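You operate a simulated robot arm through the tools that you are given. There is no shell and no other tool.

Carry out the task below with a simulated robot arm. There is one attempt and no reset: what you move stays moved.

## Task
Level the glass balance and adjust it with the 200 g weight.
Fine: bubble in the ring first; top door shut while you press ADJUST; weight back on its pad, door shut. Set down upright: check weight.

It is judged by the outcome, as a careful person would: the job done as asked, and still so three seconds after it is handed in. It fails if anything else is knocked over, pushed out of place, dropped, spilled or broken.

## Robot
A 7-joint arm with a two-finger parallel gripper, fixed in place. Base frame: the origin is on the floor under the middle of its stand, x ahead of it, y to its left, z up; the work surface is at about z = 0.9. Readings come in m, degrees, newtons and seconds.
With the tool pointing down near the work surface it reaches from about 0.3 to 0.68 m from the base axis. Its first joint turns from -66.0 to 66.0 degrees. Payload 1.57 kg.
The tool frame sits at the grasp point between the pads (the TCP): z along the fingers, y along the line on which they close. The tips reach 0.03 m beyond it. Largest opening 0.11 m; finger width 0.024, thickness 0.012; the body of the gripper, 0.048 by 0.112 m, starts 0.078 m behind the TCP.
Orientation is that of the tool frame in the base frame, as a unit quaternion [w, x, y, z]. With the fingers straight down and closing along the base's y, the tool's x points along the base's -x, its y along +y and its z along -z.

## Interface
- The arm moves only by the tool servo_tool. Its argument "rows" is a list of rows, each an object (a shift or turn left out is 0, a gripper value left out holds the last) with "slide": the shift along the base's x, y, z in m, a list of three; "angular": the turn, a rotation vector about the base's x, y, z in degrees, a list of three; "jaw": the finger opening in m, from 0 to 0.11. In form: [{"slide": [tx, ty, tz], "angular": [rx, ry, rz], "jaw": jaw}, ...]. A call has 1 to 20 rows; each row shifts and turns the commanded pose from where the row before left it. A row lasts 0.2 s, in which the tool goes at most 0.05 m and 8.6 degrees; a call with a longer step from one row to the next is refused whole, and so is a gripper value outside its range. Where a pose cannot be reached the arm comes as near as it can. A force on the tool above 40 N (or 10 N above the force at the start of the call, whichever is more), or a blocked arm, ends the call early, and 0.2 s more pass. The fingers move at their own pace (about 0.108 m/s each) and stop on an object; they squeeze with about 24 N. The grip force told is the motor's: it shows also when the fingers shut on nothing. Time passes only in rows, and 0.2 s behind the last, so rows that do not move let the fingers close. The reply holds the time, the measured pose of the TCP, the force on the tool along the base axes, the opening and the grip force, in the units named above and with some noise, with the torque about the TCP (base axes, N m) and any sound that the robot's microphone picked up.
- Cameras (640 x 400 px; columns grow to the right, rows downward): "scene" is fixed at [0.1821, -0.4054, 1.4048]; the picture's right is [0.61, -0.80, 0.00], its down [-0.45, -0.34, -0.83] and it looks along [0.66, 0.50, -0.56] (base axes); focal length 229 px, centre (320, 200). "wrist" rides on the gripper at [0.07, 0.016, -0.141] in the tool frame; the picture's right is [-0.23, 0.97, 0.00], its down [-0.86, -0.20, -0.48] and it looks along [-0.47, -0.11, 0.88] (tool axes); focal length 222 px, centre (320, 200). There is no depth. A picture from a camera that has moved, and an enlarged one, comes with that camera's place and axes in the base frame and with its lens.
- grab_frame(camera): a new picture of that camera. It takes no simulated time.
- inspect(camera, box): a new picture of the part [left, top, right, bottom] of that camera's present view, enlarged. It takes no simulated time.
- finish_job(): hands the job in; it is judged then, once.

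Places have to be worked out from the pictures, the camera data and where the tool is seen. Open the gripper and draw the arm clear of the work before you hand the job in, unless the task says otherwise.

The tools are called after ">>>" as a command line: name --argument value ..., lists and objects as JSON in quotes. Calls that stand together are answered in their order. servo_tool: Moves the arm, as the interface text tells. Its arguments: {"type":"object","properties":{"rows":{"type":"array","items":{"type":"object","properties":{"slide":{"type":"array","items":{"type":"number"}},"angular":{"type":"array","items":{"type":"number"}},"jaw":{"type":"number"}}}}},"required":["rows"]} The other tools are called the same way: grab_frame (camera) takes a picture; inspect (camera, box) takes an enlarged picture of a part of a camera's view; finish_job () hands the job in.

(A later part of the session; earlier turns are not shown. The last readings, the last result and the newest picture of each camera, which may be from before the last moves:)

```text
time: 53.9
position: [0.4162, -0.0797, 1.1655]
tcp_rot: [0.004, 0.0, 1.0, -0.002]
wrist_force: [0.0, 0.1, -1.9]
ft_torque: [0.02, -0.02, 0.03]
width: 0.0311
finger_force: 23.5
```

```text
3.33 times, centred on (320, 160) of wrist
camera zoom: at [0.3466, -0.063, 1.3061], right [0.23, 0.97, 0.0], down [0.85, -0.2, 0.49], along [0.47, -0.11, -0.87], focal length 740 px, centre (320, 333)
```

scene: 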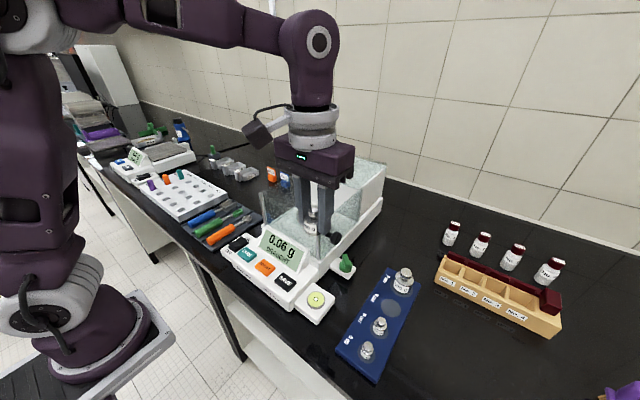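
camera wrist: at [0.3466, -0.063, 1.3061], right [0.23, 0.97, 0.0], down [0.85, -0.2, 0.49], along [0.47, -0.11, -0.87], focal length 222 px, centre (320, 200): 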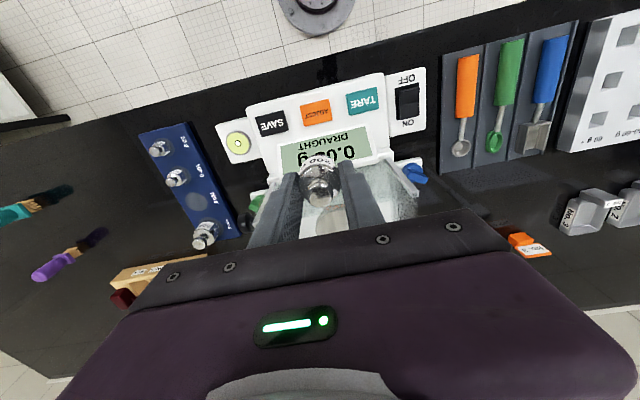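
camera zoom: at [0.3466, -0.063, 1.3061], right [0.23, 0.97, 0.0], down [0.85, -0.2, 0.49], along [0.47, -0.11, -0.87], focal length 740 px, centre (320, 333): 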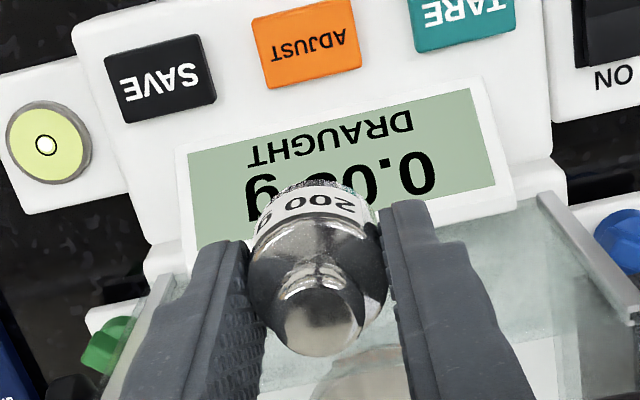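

Now forward over the open top of the chamber, with the weight base at about 1.133 and the glass top at about 1.096.

>>> servo_tool --rows '[{"slide": [0.008, 0, 0.0]}, {"slide": [0.015, 0, 0]}, {"slide": [0.015, 0, 0]}, {"slide": [0.015, 0, 0]}, {"slide": [0.015, 0, 0]}, {"slide": [0.015, 0, 0]}, {"slide": [0.015, 0, 0]}, {"slide": [0.015, 0, 0]}, {"slide": [0.015, 0, 0]}, {"slide": [0.012, 0, 0]}, {"slide": [0, 0, 0]}]'

>>> grab_frame --camera "wrist"

>>> inspect --camera "wrist" --box '[240, 100, 400, 220]'

>>> inspect --camera "scene" --box '[240, 130, 400, 280]'

```text
time: 56.3
position: [0.5567, -0.0809, 1.1656]
tcp_rot: [0.003, -0.001, 1.0, -0.002]
wrist_force: [0.4, 0.3, -1.7]
ft_torque: [0.01, -0.03, -0.02]
width: 0.0313
finger_force: 23.6
```

```text
taken
camera wrist: at [0.4868, -0.0641, 1.306], right [0.23, 0.97, 0.0], down [0.85, -0.2, 0.49], along [0.47, -0.11, -0.87], focal length 222 px, centre (320, 200)
```

wrist: 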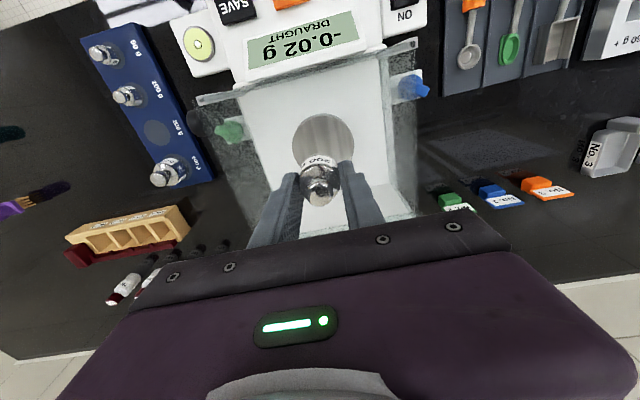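

```text
3.33 times, centred on (320, 160) of wrist
camera zoom: at [0.4868, -0.0641, 1.306], right [0.23, 0.97, 0.0], down [0.85, -0.2, 0.49], along [0.47, -0.11, -0.87], focal length 740 px, centre (320, 333)
```

zoom: 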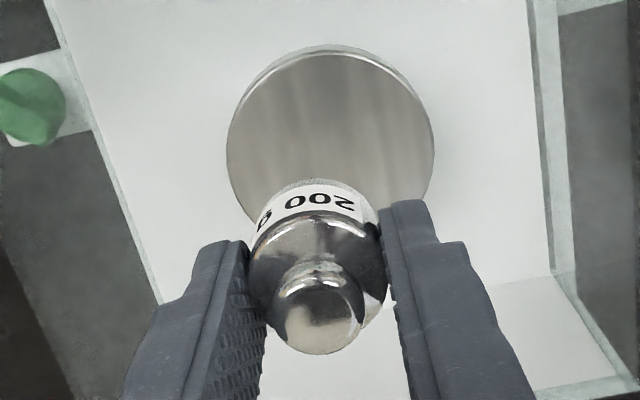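

```text
2.67 times, centred on (320, 205) of scene
camera zoom: at [0.1821, -0.4054, 1.4048], right [0.61, -0.8, 0.0], down [-0.45, -0.34, -0.83], along [0.66, 0.5, -0.56], focal length 611 px, centre (320, 187)
```

zoom: 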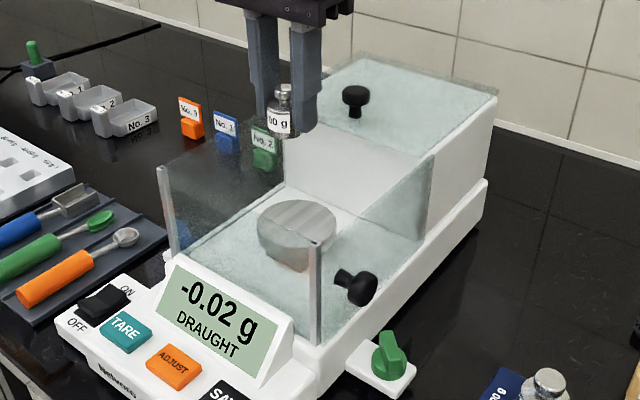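

The pan centre is at about (0.565, -0.078). I'll centre over it and lower the weight into the chamber, stopping a little above the pan.

>>> servo_tool --rows '[{"slide": [0.0085, 0.003, 0]}, {"slide": [0, 0, -0.008]}, {"slide": [0, 0, -0.015]}, {"slide": [0, 0, -0.015]}, {"slide": [0, 0, -0.015]}, {"slide": [0, 0, -0.015]}, {"slide": [0, 0, -0.015]}, {"slide": [0, 0, -0.012]}, {"slide": [0, 0, 0]}]'

>>> inspect --camera "wrist" --box '[240, 100, 400, 220]'

>>> inspect --camera "scene" --box '[270, 170, 370, 250]'

```text
time: 58.3
position: [0.5649, -0.0772, 1.0699]
tcp_rot: [0.004, 0.0, 1.0, -0.002]
wrist_force: [0.4, -0.1, -1.0]
ft_torque: [0.01, 0.01, 0.0]
width: 0.031
finger_force: 24.3
```

```text
3.33 times, centred on (320, 160) of wrist
camera zoom: at [0.4951, -0.06, 1.2107], right [0.23, 0.97, 0.0], down [0.85, -0.2, 0.49], along [0.47, -0.11, -0.87], focal length 740 px, centre (320, 333)
```

zoom: 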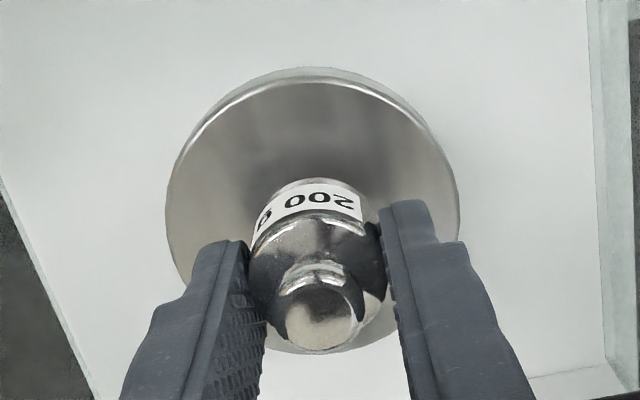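

```text
5.00 times, centred on (320, 210) of scene
camera zoom: at [0.1821, -0.4054, 1.4048], right [0.61, -0.8, 0.0], down [-0.45, -0.34, -0.83], along [0.66, 0.5, -0.56], focal length 1146 px, centre (320, 150)
```

zoom: 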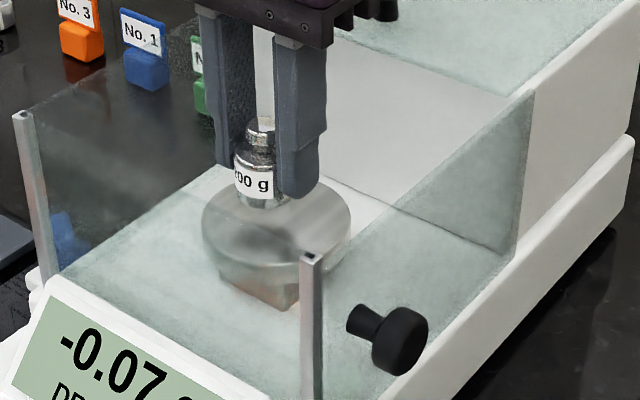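

The pan top computes to about z = 1.011 and I'm centred on it. Lowering gently until contact.

>>> servo_tool --rows '[{"slide": [0, 0, -0.008]}, {"slide": [0, 0, -0.008]}, {"slide": [0, 0, -0.003]}, {"slide": [0, 0, -0.002]}, {"slide": [0, 0, -0.001]}, {"slide": [0, 0, -0.001]}, {"slide": [0, 0, 0]}]'

>>> inspect --camera "scene" --box '[240, 170, 370, 270]'

```text
time: 59.9
position: [0.5643, -0.0767, 1.0489]
tcp_rot: [0.004, 0.0, 1.0, -0.002]
wrist_force: [1.1, -4.4, 10.3]
ft_torque: [-0.08, -0.09, -0.03]
width: 0.0309
finger_force: 24.3
```

```text
4.00 times, centred on (305, 220) of scene
camera zoom: at [0.1819, -0.4055, 1.4048], right [0.61, -0.8, 0.0], down [-0.45, -0.34, -0.83], along [0.66, 0.5, -0.56], focal length 917 px, centre (380, 120)
```

zoom: 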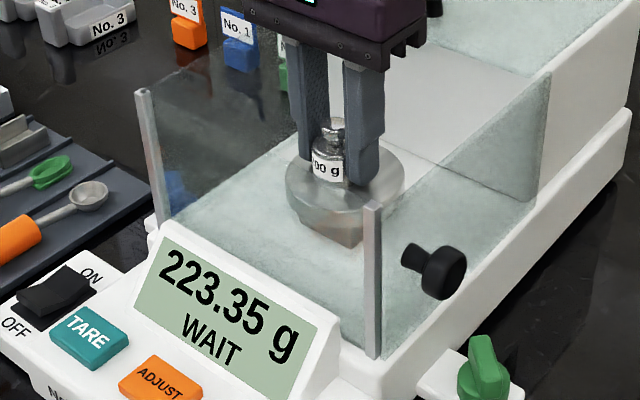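

Contact with the pan. I'll ease up 1 mm to relieve the pressure, then open the fingers a little to release.

>>> servo_tool --rows '[{"slide": [0, 0, 0.001]}, {"slide": [0, 0, 0.0]}]'

>>> servo_tool --rows '[{"slide": [0, 0, 0], "jaw": 0.036}, {"slide": [0, 0, 0], "jaw": 0.042}, {"slide": [0, 0, 0], "jaw": 0.05}, {"slide": [0, 0, 0]}]'

>>> inspect --camera "scene" --box '[240, 170, 370, 270]'

>>> inspect --camera "wrist" --box '[240, 100, 400, 220]'

```text
time: 60.5
position: [0.5645, -0.0772, 1.0476]
tcp_rot: [0.002, -0.001, 1.0, -0.001]
wrist_force: [-0.2, 0.3, -1.5]
ft_torque: [0.0, 0.01, 0.02]
width: 0.0312
finger_force: 23.9
```

```text
time: 61.5
position: [0.5648, -0.0765, 1.0491]
tcp_rot: [0.004, 0.0, 1.0, -0.002]
wrist_force: [-0.5, 0.5, -0.1]
ft_torque: [0.0, 0.01, 0.01]
width: 0.0501
finger_force: 0.0
```

```text
4.00 times, centred on (305, 220) of scene
camera zoom: at [0.1821, -0.4054, 1.4048], right [0.61, -0.8, 0.0], down [-0.45, -0.34, -0.83], along [0.66, 0.5, -0.56], focal length 917 px, centre (380, 120)
```

zoom: 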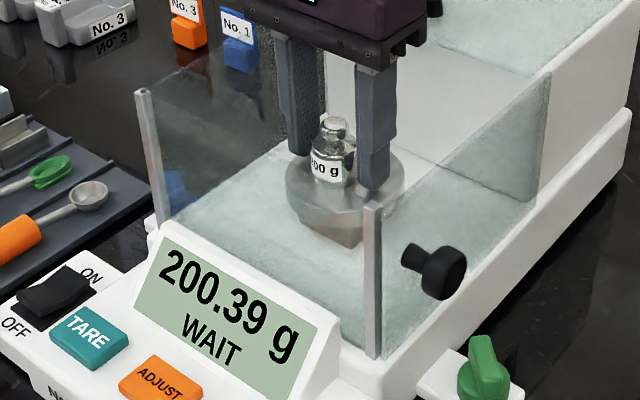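

```text
3.33 times, centred on (320, 160) of wrist
camera zoom: at [0.4947, -0.0601, 1.1895], right [0.23, 0.97, 0.0], down [0.85, -0.2, 0.49], along [0.47, -0.11, -0.87], focal length 740 px, centre (320, 333)
```

zoom: 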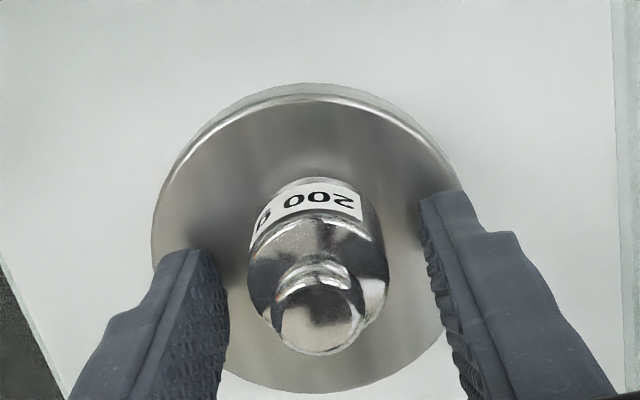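

The weight stands upright on the pan, reading about 200.4 g. I'll note the grasp pose (0.565, -0.077, 1.049) for later and rise straight out of the chamber.

>>> servo_tool --rows '[{"slide": [0, 0, 0.01]}, {"slide": [0, 0, 0.02]}, {"slide": [0, 0, 0.03]}, {"slide": [0, 0, 0.03]}, {"slide": [0, 0, 0.03]}, {"slide": [-0.03, 0, 0.03]}, {"slide": [-0.04, 0, 0.02]}, {"slide": [0, 0, 0]}]'

>>> inspect --camera "scene" --box '[210, 140, 400, 330]'

>>> grab_frame --camera "wrist"

```text
time: 63.3
position: [0.4957, -0.078, 1.2183]
tcp_rot: [0.003, -0.001, 1.0, -0.002]
wrist_force: [0.9, -0.5, -0.3]
ft_torque: [-0.02, -0.01, -0.02]
width: 0.0503
finger_force: 0.0
```

```text
2.11 times, centred on (305, 235) of scene
camera zoom: at [0.1821, -0.4054, 1.4048], right [0.61, -0.8, 0.0], down [-0.45, -0.34, -0.83], along [0.66, 0.5, -0.56], focal length 482 px, centre (352, 126)
```

zoom: 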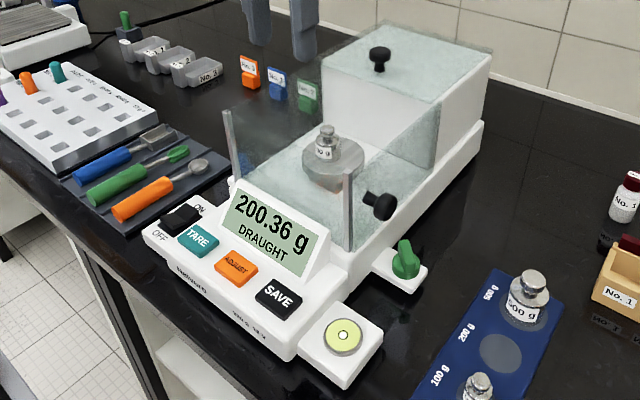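

```text
taken
camera wrist: at [0.4257, -0.0607, 1.3597], right [0.23, 0.97, 0.0], down [0.85, -0.2, 0.49], along [0.47, -0.11, -0.87], focal length 222 px, centre (320, 200)
```

wrist: 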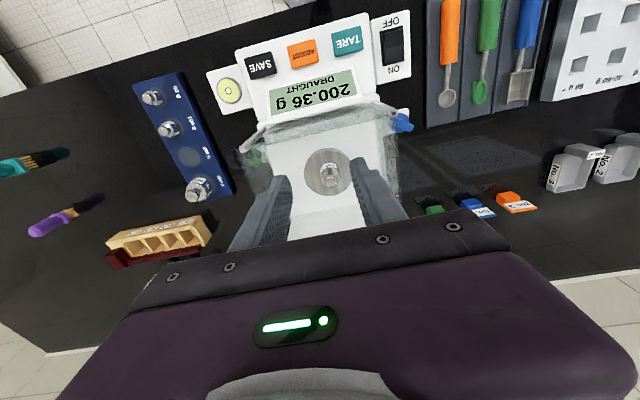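

The flag reads DRAUGHT, so the door needs shutting. I'll tilt the tool forward 30° to look at the top door and its knob.

>>> servo_tool --rows '[{"slide": [-0.01, 0, 0], "angular": [0, -7.5, 0], "jaw": 0.0}, {"slide": [-0.01, 0, 0], "angular": [0, -7.5, 0]}, {"slide": [-0.01, 0, 0], "angular": [0, -7.5, 0]}, {"slide": [0, 0, 0], "angular": [0, -7.5, 0]}, {"slide": [0, 0, 0]}]'

>>> grab_frame --camera "wrist"

>>> inspect --camera "wrist" --box '[240, 100, 400, 220]'

```text
time: 64.5
position: [0.4645, -0.0778, 1.2183]
tcp_rot: [0.263, 0.0, 0.965, -0.002]
wrist_force: [0.0, -0.8, -0.5]
ft_torque: [0.0, -0.01, 0.01]
width: 0.0003
finger_force: 21.5
```

```text
taken
camera wrist: at [0.3346, -0.0605, 1.3049], right [0.2, 0.97, 0.11], down [0.49, -0.2, 0.85], along [0.85, -0.11, -0.52], focal length 222 px, centre (320, 200)
```

wrist: 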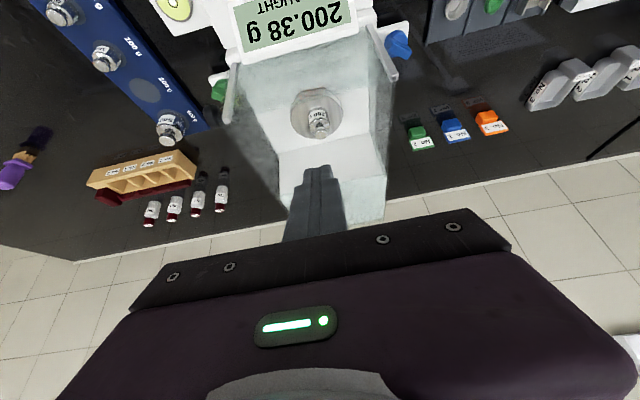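

```text
3.33 times, centred on (320, 160) of wrist
camera zoom: at [0.3346, -0.0605, 1.3049], right [0.2, 0.97, 0.11], down [0.49, -0.2, 0.85], along [0.85, -0.11, -0.52], focal length 740 px, centre (320, 333)
```

zoom: 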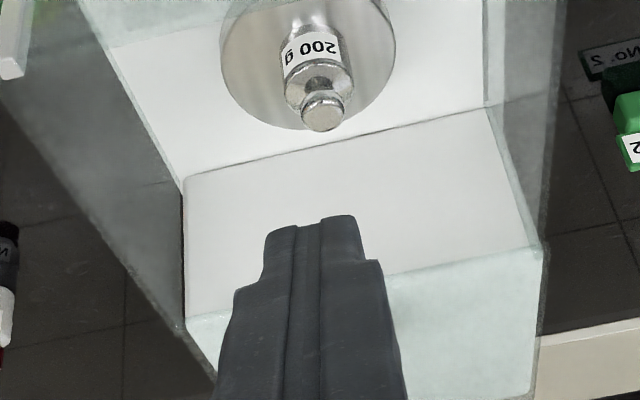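

The knob is hidden behind the closed fingers in this view. I'll open them to see it.

>>> servo_tool --rows '[{"slide": [0, 0, 0], "jaw": 0.11}, {"slide": [0, 0, 0]}, {"slide": [0, 0, 0]}]'

>>> inspect --camera "wrist" --box '[240, 120, 400, 240]'

```text
time: 65.3
position: [0.466, -0.0769, 1.2185]
tcp_rot: [0.263, 0.001, 0.965, -0.002]
wrist_force: [-0.2, -0.5, -0.4]
ft_torque: [-0.01, -0.02, 0.0]
width: 0.1099
finger_force: 0.1
```

```text
3.33 times, centred on (320, 180) of wrist
camera zoom: at [0.3348, -0.0604, 1.305], right [0.2, 0.97, 0.11], down [0.49, -0.2, 0.85], along [0.85, -0.11, -0.52], focal length 740 px, centre (320, 267)
```

zoom: 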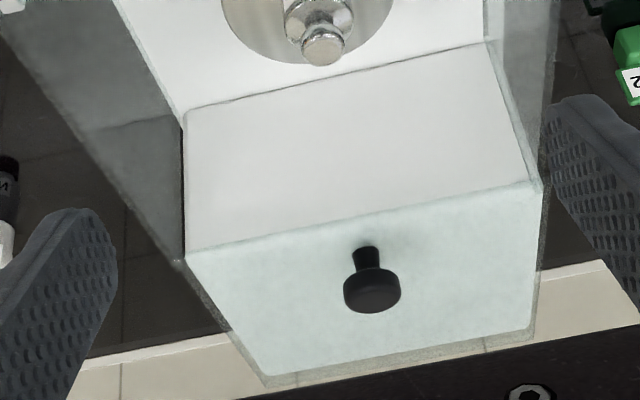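

The knob's cap is at about (0.667, -0.079, 1.127), about 3 cm in diameter, with the door plate at about z = 1.097. I'll close the fingers, pass over the knob and come down behind it, then draw the door forward.

>>> servo_tool --rows '[{"slide": [0, 0, 0], "jaw": 0.0}, {"slide": [0, 0, 0]}, {"slide": [0.03, 0, -0.004]}, {"slide": [0.03, 0, -0.004]}, {"slide": [0.03, 0, -0.005]}, {"slide": [0.03, 0, -0.005]}, {"slide": [0.03, -0.001, -0.005]}, {"slide": [0.03, -0.001, -0.005]}, {"slide": [0.03, 0, -0.005]}, {"slide": [0.025, 0, 0]}, {"slide": [0, 0, 0]}]'

>>> grab_frame --camera "wrist"

>>> inspect --camera "scene" --box '[280, 110, 400, 220]'

```text
time: 67.7
position: [0.6983, -0.0807, 1.1851]
tcp_rot: [0.261, 0.0, 0.965, -0.002]
wrist_force: [-0.1, -0.2, 0.3]
ft_torque: [-0.02, -0.01, -0.01]
width: 0.0
finger_force: 20.6
```

```text
taken
camera wrist: at [0.5674, -0.0628, 1.2711], right [0.2, 0.97, 0.11], down [0.5, -0.2, 0.85], along [0.85, -0.11, -0.52], focal length 222 px, centre (320, 200)
```

wrist: 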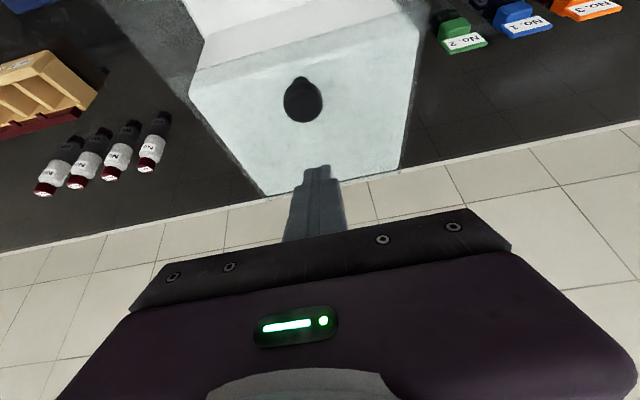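

```text
3.64 times, centred on (340, 165) of scene
camera zoom: at [0.1821, -0.4054, 1.4048], right [0.61, -0.8, 0.0], down [-0.45, -0.34, -0.83], along [0.66, 0.5, -0.56], focal length 833 px, centre (247, 327)
```

zoom: 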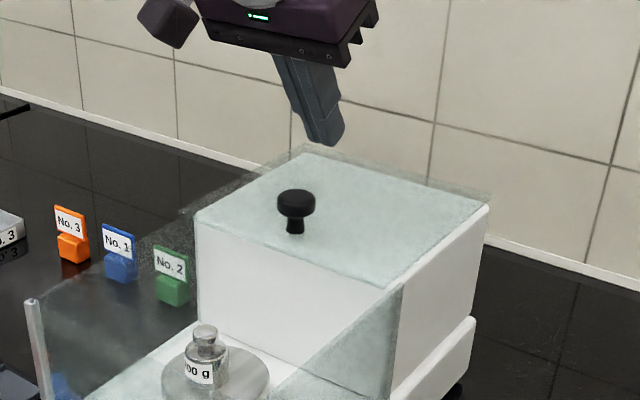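

The knob centre is confirmed at (0.667, -0.078). Descending behind it.

>>> servo_tool --rows '[{"slide": [0, 0.002, -0.015]}, {"slide": [0, 0, -0.015]}, {"slide": [0, 0, -0.01]}, {"slide": [0, 0, -0.006]}, {"slide": [0, 0, 0]}]'

>>> inspect --camera "scene" --box '[280, 110, 400, 220]'

>>> grab_frame --camera "wrist"

```text
time: 68.9
position: [0.6999, -0.0788, 1.1404]
tcp_rot: [0.262, 0.001, 0.965, -0.003]
wrist_force: [0.5, -0.9, 0.2]
ft_torque: [0.01, 0.0, -0.01]
width: 0.0002
finger_force: 21.6
```

```text
3.64 times, centred on (340, 165) of scene
camera zoom: at [0.1821, -0.4054, 1.4048], right [0.61, -0.8, 0.0], down [-0.45, -0.34, -0.83], along [0.66, 0.5, -0.56], focal length 833 px, centre (247, 327)
```

zoom: 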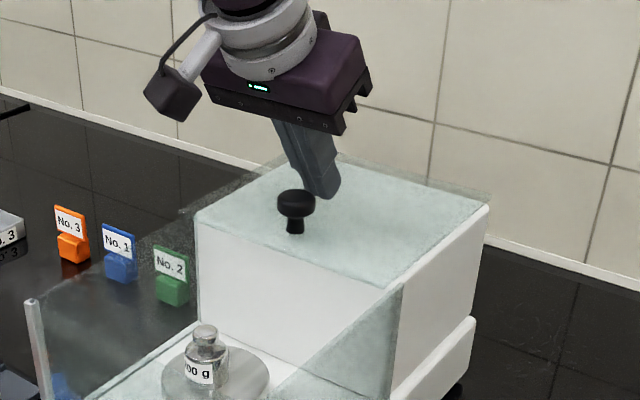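

```text
taken
camera wrist: at [0.5692, -0.0616, 1.2251], right [0.2, 0.97, 0.11], down [0.49, -0.2, 0.85], along [0.85, -0.11, -0.52], focal length 222 px, centre (320, 200)
```

wrist: 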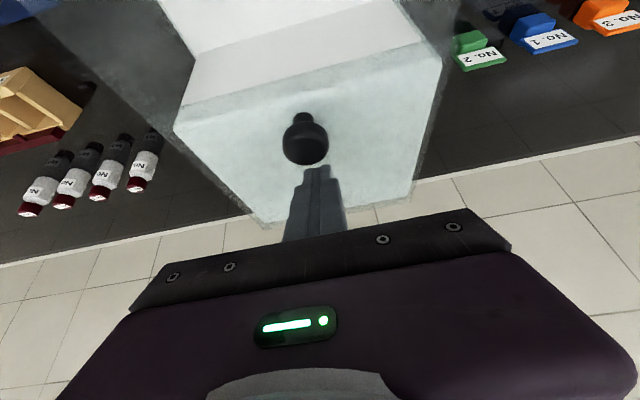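

The fingertip is behind the knob and just above the plate. Pulling forward slowly.

>>> servo_tool --rows '[{"slide": [-0.005, 0, 0]}, {"slide": [-0.005, 0, 0]}, {"slide": [-0.005, 0, 0]}, {"slide": [-0.005, 0, 0]}, {"slide": [-0.005, 0, 0]}, {"slide": [0, 0, 0]}]'

>>> inspect --camera "scene" --box '[280, 110, 400, 220]'

```text
time: 70.3
position: [0.6748, -0.0772, 1.1391]
tcp_rot: [0.262, 0.0, 0.965, -0.001]
wrist_force: [0.1, 0.9, -0.1]
ft_torque: [0.0, -0.07, 0.01]
width: 0.0
finger_force: 21.4
```

```text
3.64 times, centred on (340, 165) of scene
camera zoom: at [0.1821, -0.4054, 1.4048], right [0.61, -0.8, 0.0], down [-0.45, -0.34, -0.83], along [0.66, 0.5, -0.56], focal length 833 px, centre (247, 327)
```

zoom: 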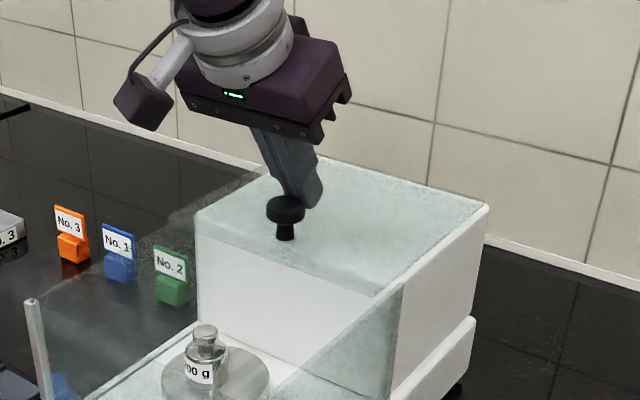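

The door is sliding with negligible force. Continuing the pull.

>>> servo_tool --rows '[{"slide": [-0.01, 0, 0]}, {"slide": [-0.01, 0, 0]}, {"slide": [-0.01, 0, 0]}, {"slide": [-0.01, 0, 0]}, {"slide": [-0.01, 0, 0]}, {"slide": [-0.01, 0, 0]}, {"slide": [-0.01, 0, 0]}, {"slide": [-0.01, 0, 0]}, {"slide": [-0.01, 0, 0]}, {"slide": [-0.01, 0, 0]}, {"slide": [-0.01, 0, 0]}, {"slide": [0, 0, 0]}]'

>>> inspect --camera "scene" --box '[230, 110, 400, 260]'

```text
time: 72.9
position: [0.5655, -0.0783, 1.1401]
tcp_rot: [0.263, 0.0, 0.965, -0.002]
wrist_force: [0.9, 1.4, 0.9]
ft_torque: [-0.02, 0.0, -0.03]
width: 0.0003
finger_force: 21.2
```

```text
2.67 times, centred on (315, 185) of scene
camera zoom: at [0.1821, -0.4054, 1.4048], right [0.61, -0.8, 0.0], down [-0.45, -0.34, -0.83], along [0.66, 0.5, -0.56], focal length 611 px, centre (333, 240)
```

zoom: 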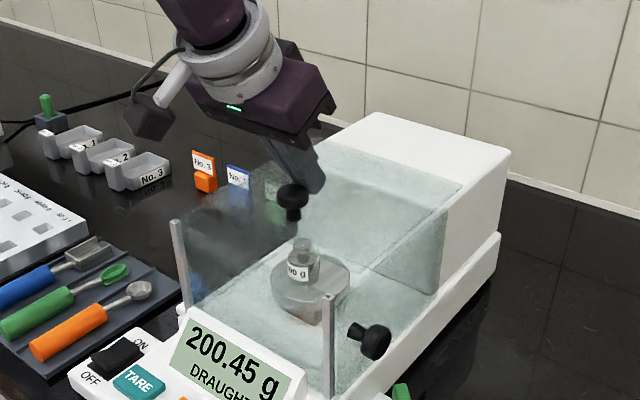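

Nearly there, still DRAUGHT. Continuing in smaller steps and watching for the end stop.

>>> servo_tool --rows '[{"slide": [-0.006, 0, 0]}, {"slide": [-0.006, 0, 0]}, {"slide": [-0.005, 0, 0]}, {"slide": [-0.004, 0, 0]}, {"slide": [-0.003, 0, 0]}, {"slide": [0, 0, 0]}]'

>>> inspect --camera "scene" --box '[230, 110, 400, 260]'

```text
time: 74.3
position: [0.5405, -0.0768, 1.139]
tcp_rot: [0.262, 0.0, 0.965, -0.002]
wrist_force: [-0.2, -0.3, 0.3]
ft_torque: [-0.04, -0.01, 0.01]
width: 0.0
finger_force: 20.9
```

```text
2.67 times, centred on (315, 185) of scene
camera zoom: at [0.1821, -0.4054, 1.4048], right [0.61, -0.8, 0.0], down [-0.45, -0.34, -0.83], along [0.66, 0.5, -0.56], focal length 611 px, centre (333, 240)
```

zoom: 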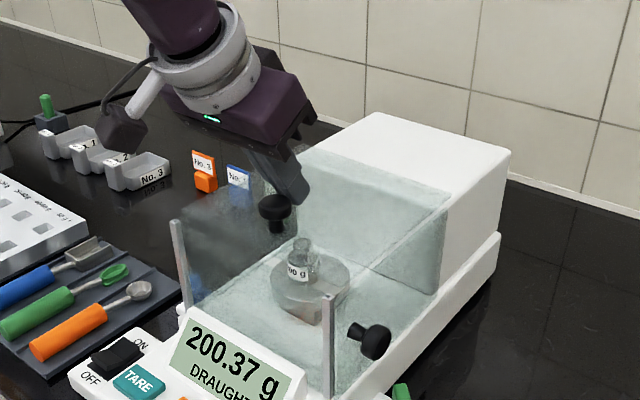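

>>> servo_tool --rows '[{"slide": [-0.004, 0, 0]}, {"slide": [-0.003, 0, 0]}, {"slide": [-0.003, 0, 0]}, {"slide": [0, 0, 0]}]'

>>> inspect --camera "scene" --box '[230, 110, 400, 260]'

```text
time: 75.3
position: [0.5309, -0.0763, 1.1408]
tcp_rot: [0.262, 0.0, 0.965, -0.002]
wrist_force: [1.1, 0.9, -0.1]
ft_torque: [0.02, 0.01, 0.01]
width: 0.0001
finger_force: 21.2
```

```text
2.67 times, centred on (315, 185) of scene
camera zoom: at [0.1821, -0.4054, 1.4048], right [0.61, -0.8, 0.0], down [-0.45, -0.34, -0.83], along [0.66, 0.5, -0.56], focal length 611 px, centre (333, 240)
```

zoom: 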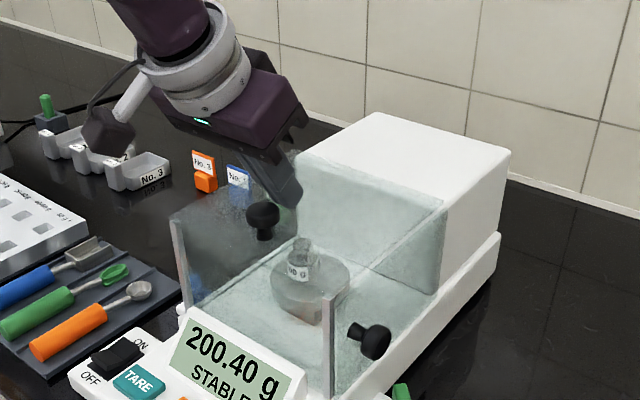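

It reads STABLE, so the door registers as shut. I'll look at the front edge to make sure it is fully home.

>>> inspect --camera "scene" --box '[265, 180, 355, 260]'

>>> servo_tool --rows '[{"slide": [-0.002, 0, 0]}, {"slide": [-0.002, 0, 0]}, {"slide": [0, 0, 0]}]'

>>> inspect --camera "scene" --box '[265, 180, 355, 260]'

```text
5.00 times, centred on (310, 220) of scene
camera zoom: at [0.1821, -0.4054, 1.4048], right [0.61, -0.8, 0.0], down [-0.45, -0.34, -0.83], along [0.66, 0.5, -0.56], focal length 1146 px, centre (370, 100)
```

zoom: 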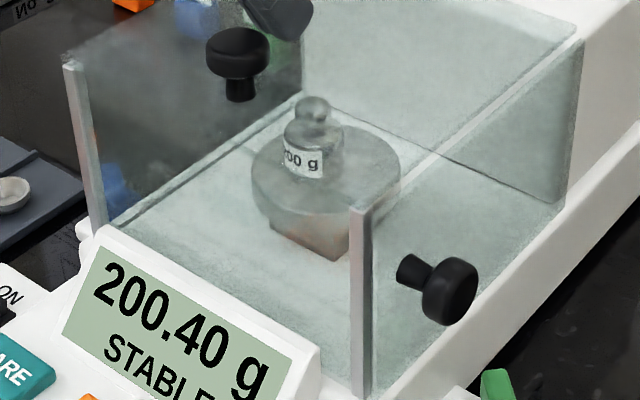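

```text
time: 76.1
position: [0.5269, -0.0776, 1.1388]
tcp_rot: [0.262, 0.0, 0.965, -0.001]
wrist_force: [-0.9, -0.5, 0.1]
ft_torque: [0.0, 0.03, -0.02]
width: 0.0
finger_force: 21.7
```

```text
5.00 times, centred on (310, 220) of scene
camera zoom: at [0.1821, -0.4054, 1.4048], right [0.61, -0.8, 0.0], down [-0.45, -0.34, -0.83], along [0.66, 0.5, -0.56], focal length 1146 px, centre (370, 100)
```

zoom: 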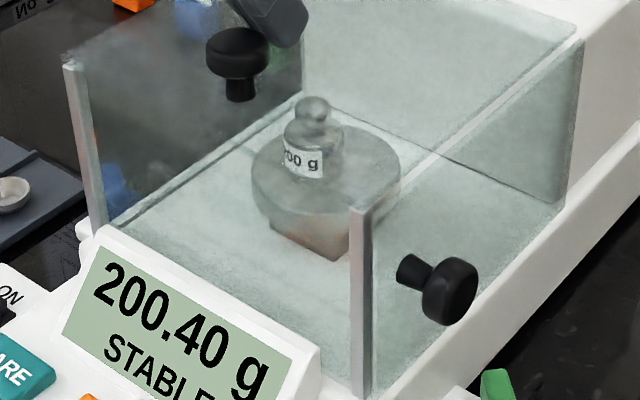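

The door is home and no longer moving. I'll lift away from the knob, straighten the tool and go above the ADJUST button at about (0.394, -0.079).

>>> servo_tool --rows '[{"slide": [0.004, 0, 0.02]}, {"slide": [0, 0, 0.03]}, {"slide": [-0.01, 0, 0.03]}, {"slide": [-0.03, 0, 0.01], "angular": [0, 7.6, 0]}, {"slide": [-0.03, 0, 0], "angular": [0, 7.6, 0]}, {"slide": [-0.03, 0, 0], "angular": [0, 7.6, 0]}, {"slide": [-0.03, 0, 0], "angular": [0, 7.6, 0]}, {"slide": [-0.007, 0, -0.03]}, {"slide": [0, 0, -0.04]}, {"slide": [0, 0, -0.04]}, {"slide": [0, 0, 0]}]'

>>> grab_frame --camera "wrist"

>>> inspect --camera "scene" --box '[210, 140, 400, 330]'

```text
time: 78.5
position: [0.3932, -0.0779, 1.1219]
tcp_rot: [-0.001, 0.0, 1.0, -0.002]
wrist_force: [-1.1, -0.1, 1.1]
ft_torque: [0.02, -0.01, 0.02]
width: 0.0
finger_force: 20.8
```

```text
taken
camera wrist: at [0.3236, -0.0612, 1.2621], right [0.23, 0.97, 0.0], down [0.86, -0.2, 0.48], along [0.47, -0.11, -0.88], focal length 222 px, centre (320, 200)
```

wrist: 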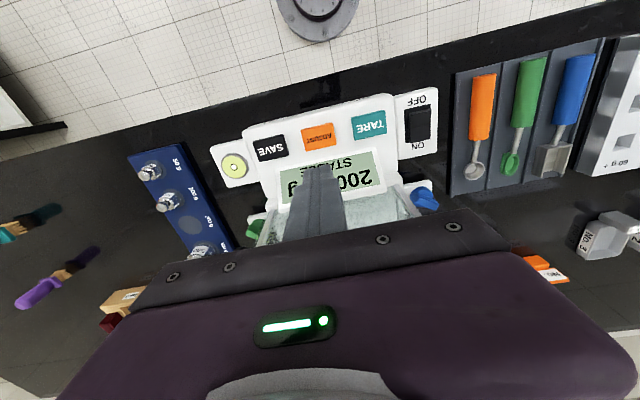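

```text
2.11 times, centred on (305, 235) of scene
camera zoom: at [0.1821, -0.4054, 1.4048], right [0.61, -0.8, 0.0], down [-0.45, -0.34, -0.83], along [0.66, 0.5, -0.56], focal length 482 px, centre (352, 126)
```

zoom: 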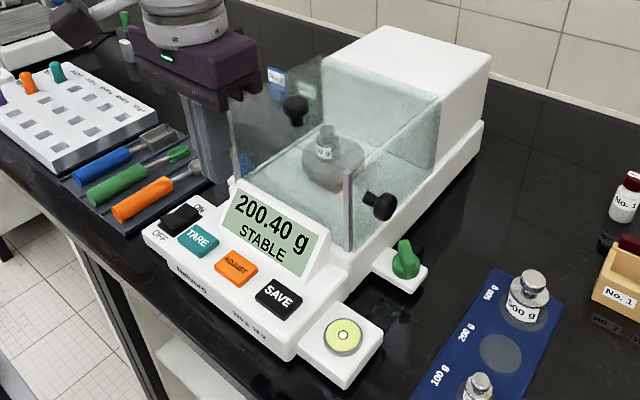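

Reading is 200.40 g STABLE, the bubble is in the ring and the door is shut. ADJUST is at about (0.390, -0.077), so I'll descend toward it with closed fingertips.

>>> servo_tool --rows '[{"slide": [-0.003, 0.0, -0.04]}, {"slide": [0, 0, -0.04]}, {"slide": [0, 0, -0.03]}, {"slide": [0, 0, 0]}]'

>>> inspect --camera "wrist" --box '[240, 90, 400, 210]'

>>> inspect --camera "scene" --box '[220, 200, 340, 310]'

```text
time: 79.5
position: [0.3917, -0.0775, 1.0113]
tcp_rot: [0.0, 0.0, 1.0, -0.002]
wrist_force: [-0.3, -0.2, -0.8]
ft_torque: [-0.01, 0.0, 0.02]
width: 0.0
finger_force: 20.7
```

```text
3.33 times, centred on (320, 150) of wrist
camera zoom: at [0.3228, -0.061, 1.152], right [0.23, 0.97, 0.0], down [0.86, -0.2, 0.48], along [0.47, -0.11, -0.88], focal length 740 px, centre (320, 367)
```

zoom: 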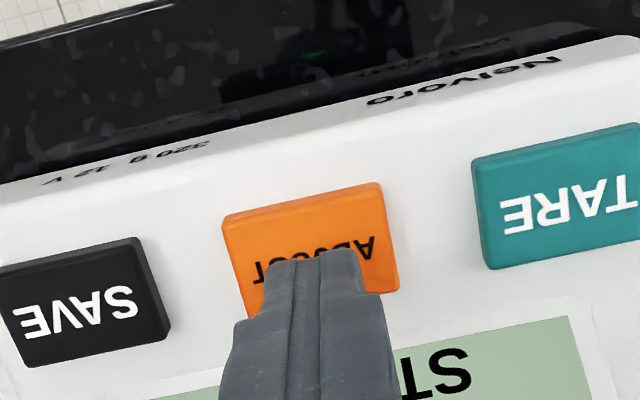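

```text
3.64 times, centred on (280, 255) of scene
camera zoom: at [0.1821, -0.4054, 1.4048], right [0.61, -0.8, 0.0], down [-0.45, -0.34, -0.83], along [0.66, 0.5, -0.56], focal length 833 px, centre (466, 0)
```

zoom: 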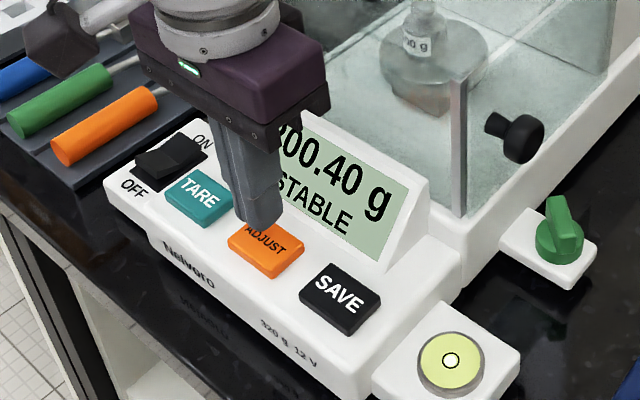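

Aligned over ADJUST within 3 mm. I'll correct slightly and press down slowly.

>>> servo_tool --rows '[{"slide": [-0.0025, -0.0025, -0.008]}, {"slide": [0, 0, -0.006]}, {"slide": [0, 0, -0.004]}, {"slide": [0, 0, -0.003]}, {"slide": [0, 0, -0.002]}, {"slide": [0, 0, 0]}]'

>>> inspect --camera "scene" --box '[220, 200, 340, 310]'

```text
time: 80.9
position: [0.3899, -0.0811, 0.9876]
tcp_rot: [0.0, 0.0, 1.0, -0.002]
wrist_force: [1.6, -1.4, 2.8]
ft_torque: [-0.01, -0.03, -0.01]
width: 0.0
finger_force: 21.3
heard: click
```

```text
3.64 times, centred on (280, 255) of scene
camera zoom: at [0.1821, -0.4054, 1.4048], right [0.61, -0.8, 0.0], down [-0.45, -0.34, -0.83], along [0.66, 0.5, -0.56], focal length 833 px, centre (466, 0)
```

zoom: 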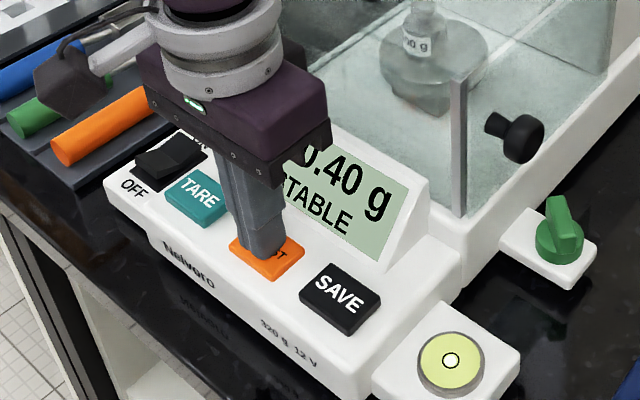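

A click was heard at low force. I'll release the button by rising and read the display.

>>> servo_tool --rows '[{"slide": [0, 0, 0.005]}, {"slide": [0, 0, 0.015]}, {"slide": [0, 0, 0.03]}, {"slide": [0, 0, 0.03]}, {"slide": [0, 0, 0]}]'

>>> inspect --camera "scene" --box '[220, 200, 340, 310]'

>>> grab_frame --camera "wrist"

```text
time: 82.1
position: [0.389, -0.0812, 1.0665]
tcp_rot: [0.0, -0.001, 1.0, -0.002]
wrist_force: [-0.7, -0.3, -0.5]
ft_torque: [0.02, -0.02, -0.03]
width: 0.0
finger_force: 21.0
```

```text
3.64 times, centred on (280, 255) of scene
camera zoom: at [0.1821, -0.4054, 1.4048], right [0.61, -0.8, 0.0], down [-0.45, -0.34, -0.83], along [0.66, 0.5, -0.56], focal length 833 px, centre (466, 0)
```

zoom: 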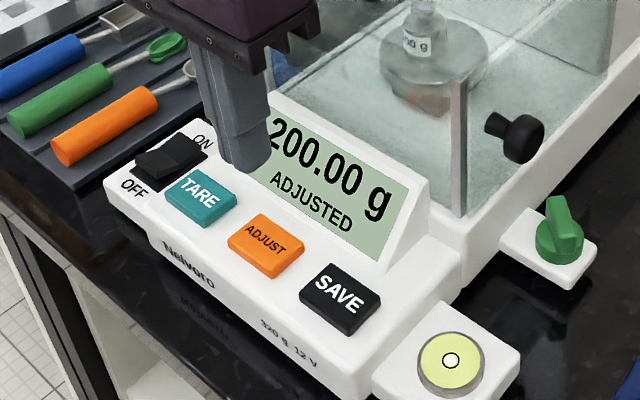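

```text
taken
camera wrist: at [0.3198, -0.0637, 1.2081], right [0.23, 0.97, 0.0], down [0.86, -0.2, 0.48], along [0.47, -0.11, -0.88], focal length 222 px, centre (320, 200)
```

wrist: 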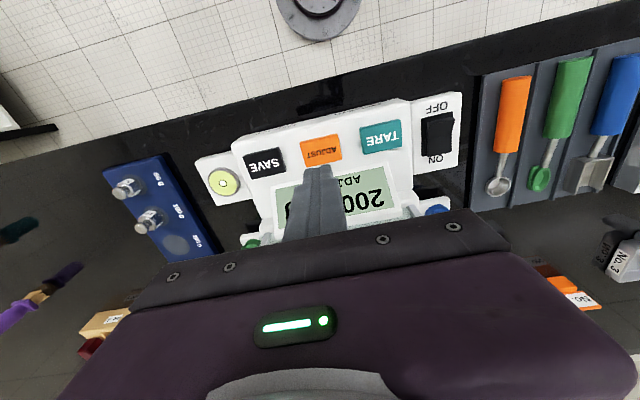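

The display shows 200.00 g ADJUSTED. Now I need to open the top door again. I'll come to the front of the knob with closed fingers, tilted 15° forward.

>>> servo_tool --rows '[{"slide": [0, 0.002, 0.04]}, {"slide": [0, 0, 0.045]}, {"slide": [0.02, 0, 0.045], "angular": [0, -7.5, 0]}, {"slide": [0.02, 0, 0], "angular": [0, -7.5, 0]}, {"slide": [0.025, 0, -0.025]}, {"slide": [0, 0, -0.026]}, {"slide": [0, 0, 0]}]'

>>> grab_frame --camera "wrist"

>>> inspect --camera "scene" --box '[240, 150, 360, 250]'

```text
time: 83.7
position: [0.452, -0.0777, 1.148]
tcp_rot: [0.131, 0.001, 0.991, -0.002]
wrist_force: [0.2, 0.2, -0.9]
ft_torque: [0.0, 0.01, 0.01]
width: 0.0002
finger_force: 21.4
```

```text
taken
camera wrist: at [0.3496, -0.0603, 1.2655], right [0.22, 0.97, 0.06], down [0.7, -0.2, 0.68], along [0.68, -0.11, -0.73], focal length 222 px, centre (320, 200)
```

wrist: 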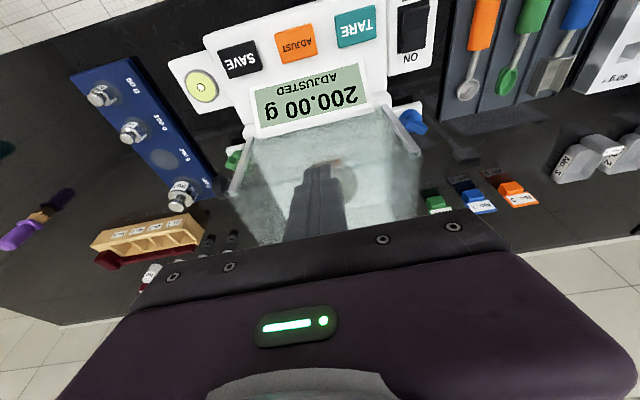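

```text
4.00 times, centred on (300, 200) of scene
camera zoom: at [0.1821, -0.4054, 1.4048], right [0.61, -0.8, 0.0], down [-0.45, -0.34, -0.83], along [0.66, 0.5, -0.56], focal length 917 px, centre (400, 200)
```

zoom: 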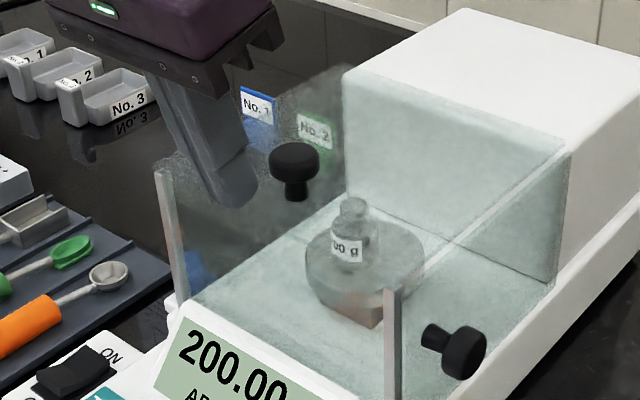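

Fingertip is in front of the knob at cap height. Pushing the door back slowly.

>>> servo_tool --rows '[{"slide": [0.005, -0.001, -0.001]}, {"slide": [0.005, 0, -0.001]}, {"slide": [0.005, 0, 0]}, {"slide": [0.005, 0, 0]}, {"slide": [0.006, 0, 0]}, {"slide": [0.008, 0, 0]}, {"slide": [0.008, 0, 0]}, {"slide": [0.008, 0, 0]}, {"slide": [0, 0, 0]}]'

>>> inspect --camera "scene" --box '[240, 150, 360, 250]'

```text
time: 85.7
position: [0.5028, -0.0774, 1.145]
tcp_rot: [0.13, -0.001, 0.991, -0.002]
wrist_force: [-1.1, -0.5, -0.1]
ft_torque: [0.01, -0.02, 0.01]
width: 0.0
finger_force: 21.4
```

```text
4.00 times, centred on (300, 200) of scene
camera zoom: at [0.1821, -0.4054, 1.4048], right [0.61, -0.8, 0.0], down [-0.45, -0.34, -0.83], along [0.66, 0.5, -0.56], focal length 917 px, centre (400, 200)
```

zoom: 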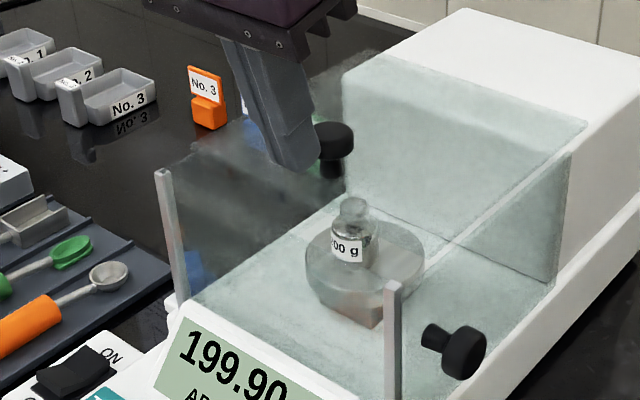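

Opening well. Continuing until the door clears the pan area.

>>> servo_tool --rows '[{"slide": [0.008, 0, 0]}, {"slide": [0.008, 0, 0]}, {"slide": [0.009, 0, 0]}, {"slide": [0.009, 0, 0]}, {"slide": [0.009, 0, 0]}, {"slide": [0.009, 0, 0]}, {"slide": [0.009, 0, 0]}, {"slide": [0.009, 0, 0]}, {"slide": [0.009, 0, 0]}, {"slide": [0.009, 0, 0]}, {"slide": [0.008, 0, 0]}, {"slide": [0.007, 0, 0]}, {"slide": [0.005, 0, 0]}, {"slide": [0.003, 0, 0]}, {"slide": [0, 0, 0]}]'

>>> inspect --camera "scene" --box '[240, 130, 400, 260]'

```text
time: 88.9
position: [0.6147, -0.0779, 1.1425]
tcp_rot: [0.131, 0.001, 0.991, -0.002]
wrist_force: [-0.1, 0.3, -0.3]
ft_torque: [0.01, 0.03, 0.04]
width: 0.0
finger_force: 21.2
```

```text
3.08 times, centred on (320, 195) of scene
camera zoom: at [0.1821, -0.4054, 1.4048], right [0.61, -0.8, 0.0], down [-0.45, -0.34, -0.83], along [0.66, 0.5, -0.56], focal length 705 px, centre (320, 215)
```

zoom: 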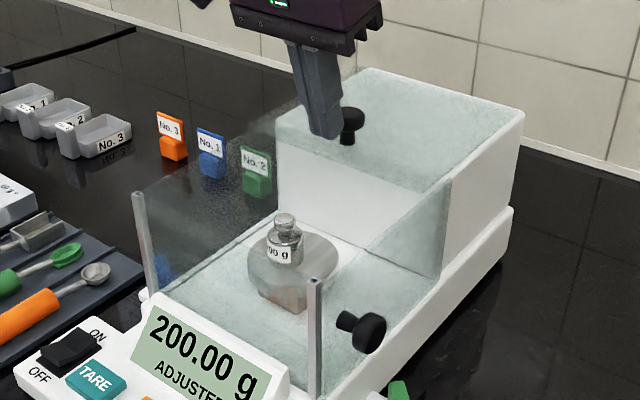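

The door is open enough, with its front edge at about 0.62. I'll back off, return the tool to vertical with the fingers at 0.05 m and position above the weight.

>>> servo_tool --rows '[{"slide": [-0.02, 0, 0]}, {"slide": [-0.02, 0, 0.02]}, {"slide": [-0.01, 0, 0.01], "angular": [0, 7.5, 0]}, {"slide": [0, 0, 0], "angular": [0, 7.5, 0], "jaw": 0.05}, {"slide": [0, 0, 0]}, {"slide": [0, 0, 0]}]'

>>> inspect --camera "wrist" --box '[240, 100, 400, 220]'

>>> inspect --camera "scene" --box '[240, 130, 400, 260]'

```text
time: 90.3
position: [0.5644, -0.0787, 1.1763]
tcp_rot: [0.0, 0.0, 1.0, -0.001]
wrist_force: [0.7, 0.0, 0.0]
ft_torque: [0.0, -0.02, -0.01]
width: 0.0502
finger_force: 0.2
```

```text
3.33 times, centred on (320, 160) of wrist
camera zoom: at [0.4962, -0.0623, 1.3165], right [0.23, 0.97, 0.0], down [0.86, -0.2, 0.48], along [0.47, -0.11, -0.88], focal length 740 px, centre (320, 333)
```

zoom: 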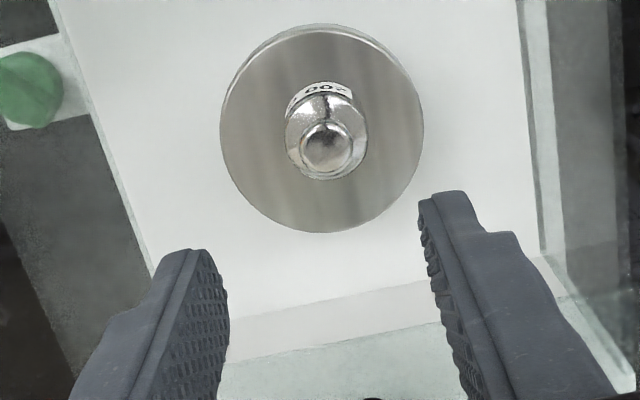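

```text
3.08 times, centred on (320, 195) of scene
camera zoom: at [0.1821, -0.4054, 1.4048], right [0.61, -0.8, 0.0], down [-0.45, -0.34, -0.83], along [0.66, 0.5, -0.56], focal length 705 px, centre (320, 215)
```

zoom: 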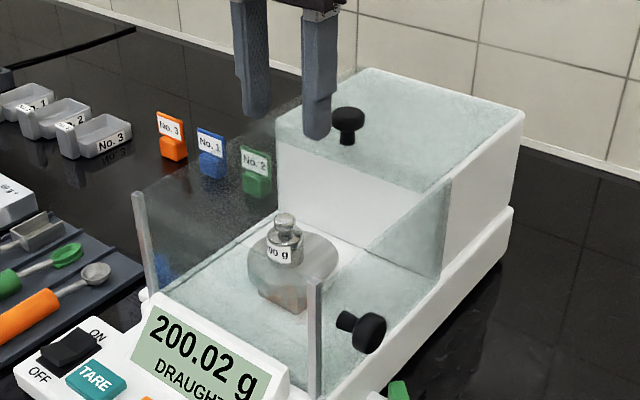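

The weight is in position and the door is clear. I'll descend around it to the earlier grasp pose.

>>> servo_tool --rows '[{"slide": [0, 0.0015, -0.02]}, {"slide": [0, 0, -0.025]}, {"slide": [0, 0, -0.025]}, {"slide": [0, 0, -0.025]}, {"slide": [0, 0, -0.015]}, {"slide": [0, 0, 0]}]'

>>> inspect --camera "wrist" --box '[240, 100, 400, 220]'

>>> inspect --camera "scene" --box '[250, 160, 370, 260]'

```text
time: 91.7
position: [0.5657, -0.0799, 1.0641]
tcp_rot: [0.001, 0.0, 1.0, -0.002]
wrist_force: [0.2, 0.1, 0.1]
ft_torque: [-0.01, -0.03, 0.02]
width: 0.0504
finger_force: 0.1
```

```text
3.33 times, centred on (320, 160) of wrist
camera zoom: at [0.4968, -0.0619, 1.2051], right [0.23, 0.97, 0.0], down [0.86, -0.2, 0.48], along [0.47, -0.11, -0.88], focal length 740 px, centre (320, 333)
```

zoom: 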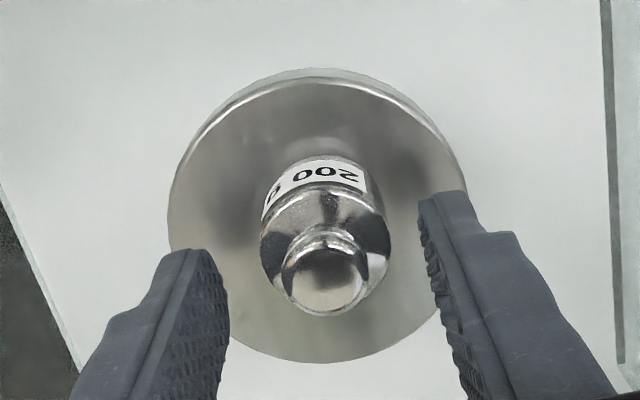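

```text
4.00 times, centred on (310, 210) of scene
camera zoom: at [0.1821, -0.4054, 1.4048], right [0.61, -0.8, 0.0], down [-0.45, -0.34, -0.83], along [0.66, 0.5, -0.56], focal length 917 px, centre (360, 160)
```

zoom: 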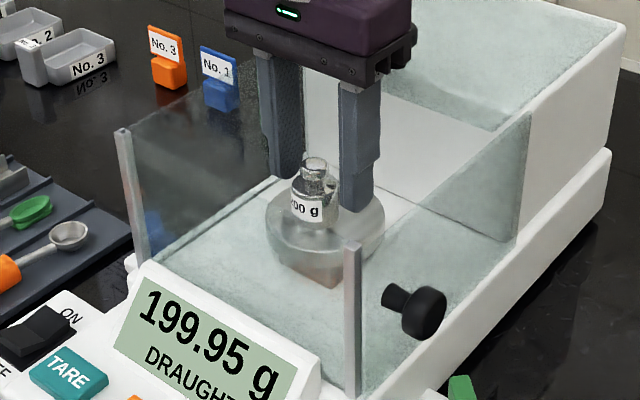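

Aligned. A small correction, then the last 14 mm down, and I'll close on the weight.

>>> servo_tool --rows '[{"slide": [-0.0015, 0.001, -0.006]}, {"slide": [0, 0, -0.005]}, {"slide": [0, 0, -0.003]}, {"slide": [0, 0, 0]}]'

>>> servo_tool --rows '[{"slide": [0, 0, 0], "jaw": 0.042}, {"slide": [0, 0, 0], "jaw": 0.034}, {"slide": [0, 0, 0], "jaw": 0.0}, {"slide": [0, 0, 0]}, {"slide": [0, 0, 0]}]'

>>> inspect --camera "wrist" --box '[240, 100, 400, 220]'

```text
time: 92.7
position: [0.5633, -0.0778, 1.0504]
tcp_rot: [0.0, -0.001, 1.0, -0.002]
wrist_force: [0.9, -0.5, 0.1]
ft_torque: [0.0, -0.05, -0.01]
width: 0.05
finger_force: 0.0
```

```text
time: 93.9
position: [0.5637, -0.078, 1.0517]
tcp_rot: [0.001, -0.001, 1.0, -0.002]
wrist_force: [0.1, 0.6, 0.6]
ft_torque: [0.04, -0.02, -0.03]
width: 0.0313
finger_force: 24.7
```

```text
3.33 times, centred on (320, 160) of wrist
camera zoom: at [0.4952, -0.0603, 1.1915], right [0.23, 0.97, 0.0], down [0.86, -0.2, 0.48], along [0.47, -0.11, -0.88], focal length 740 px, centre (320, 333)
```

zoom: 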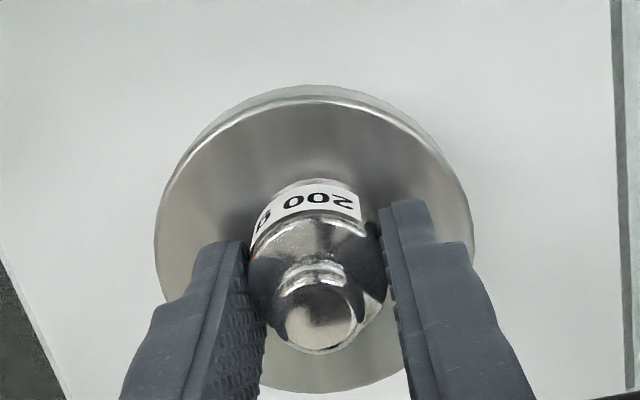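

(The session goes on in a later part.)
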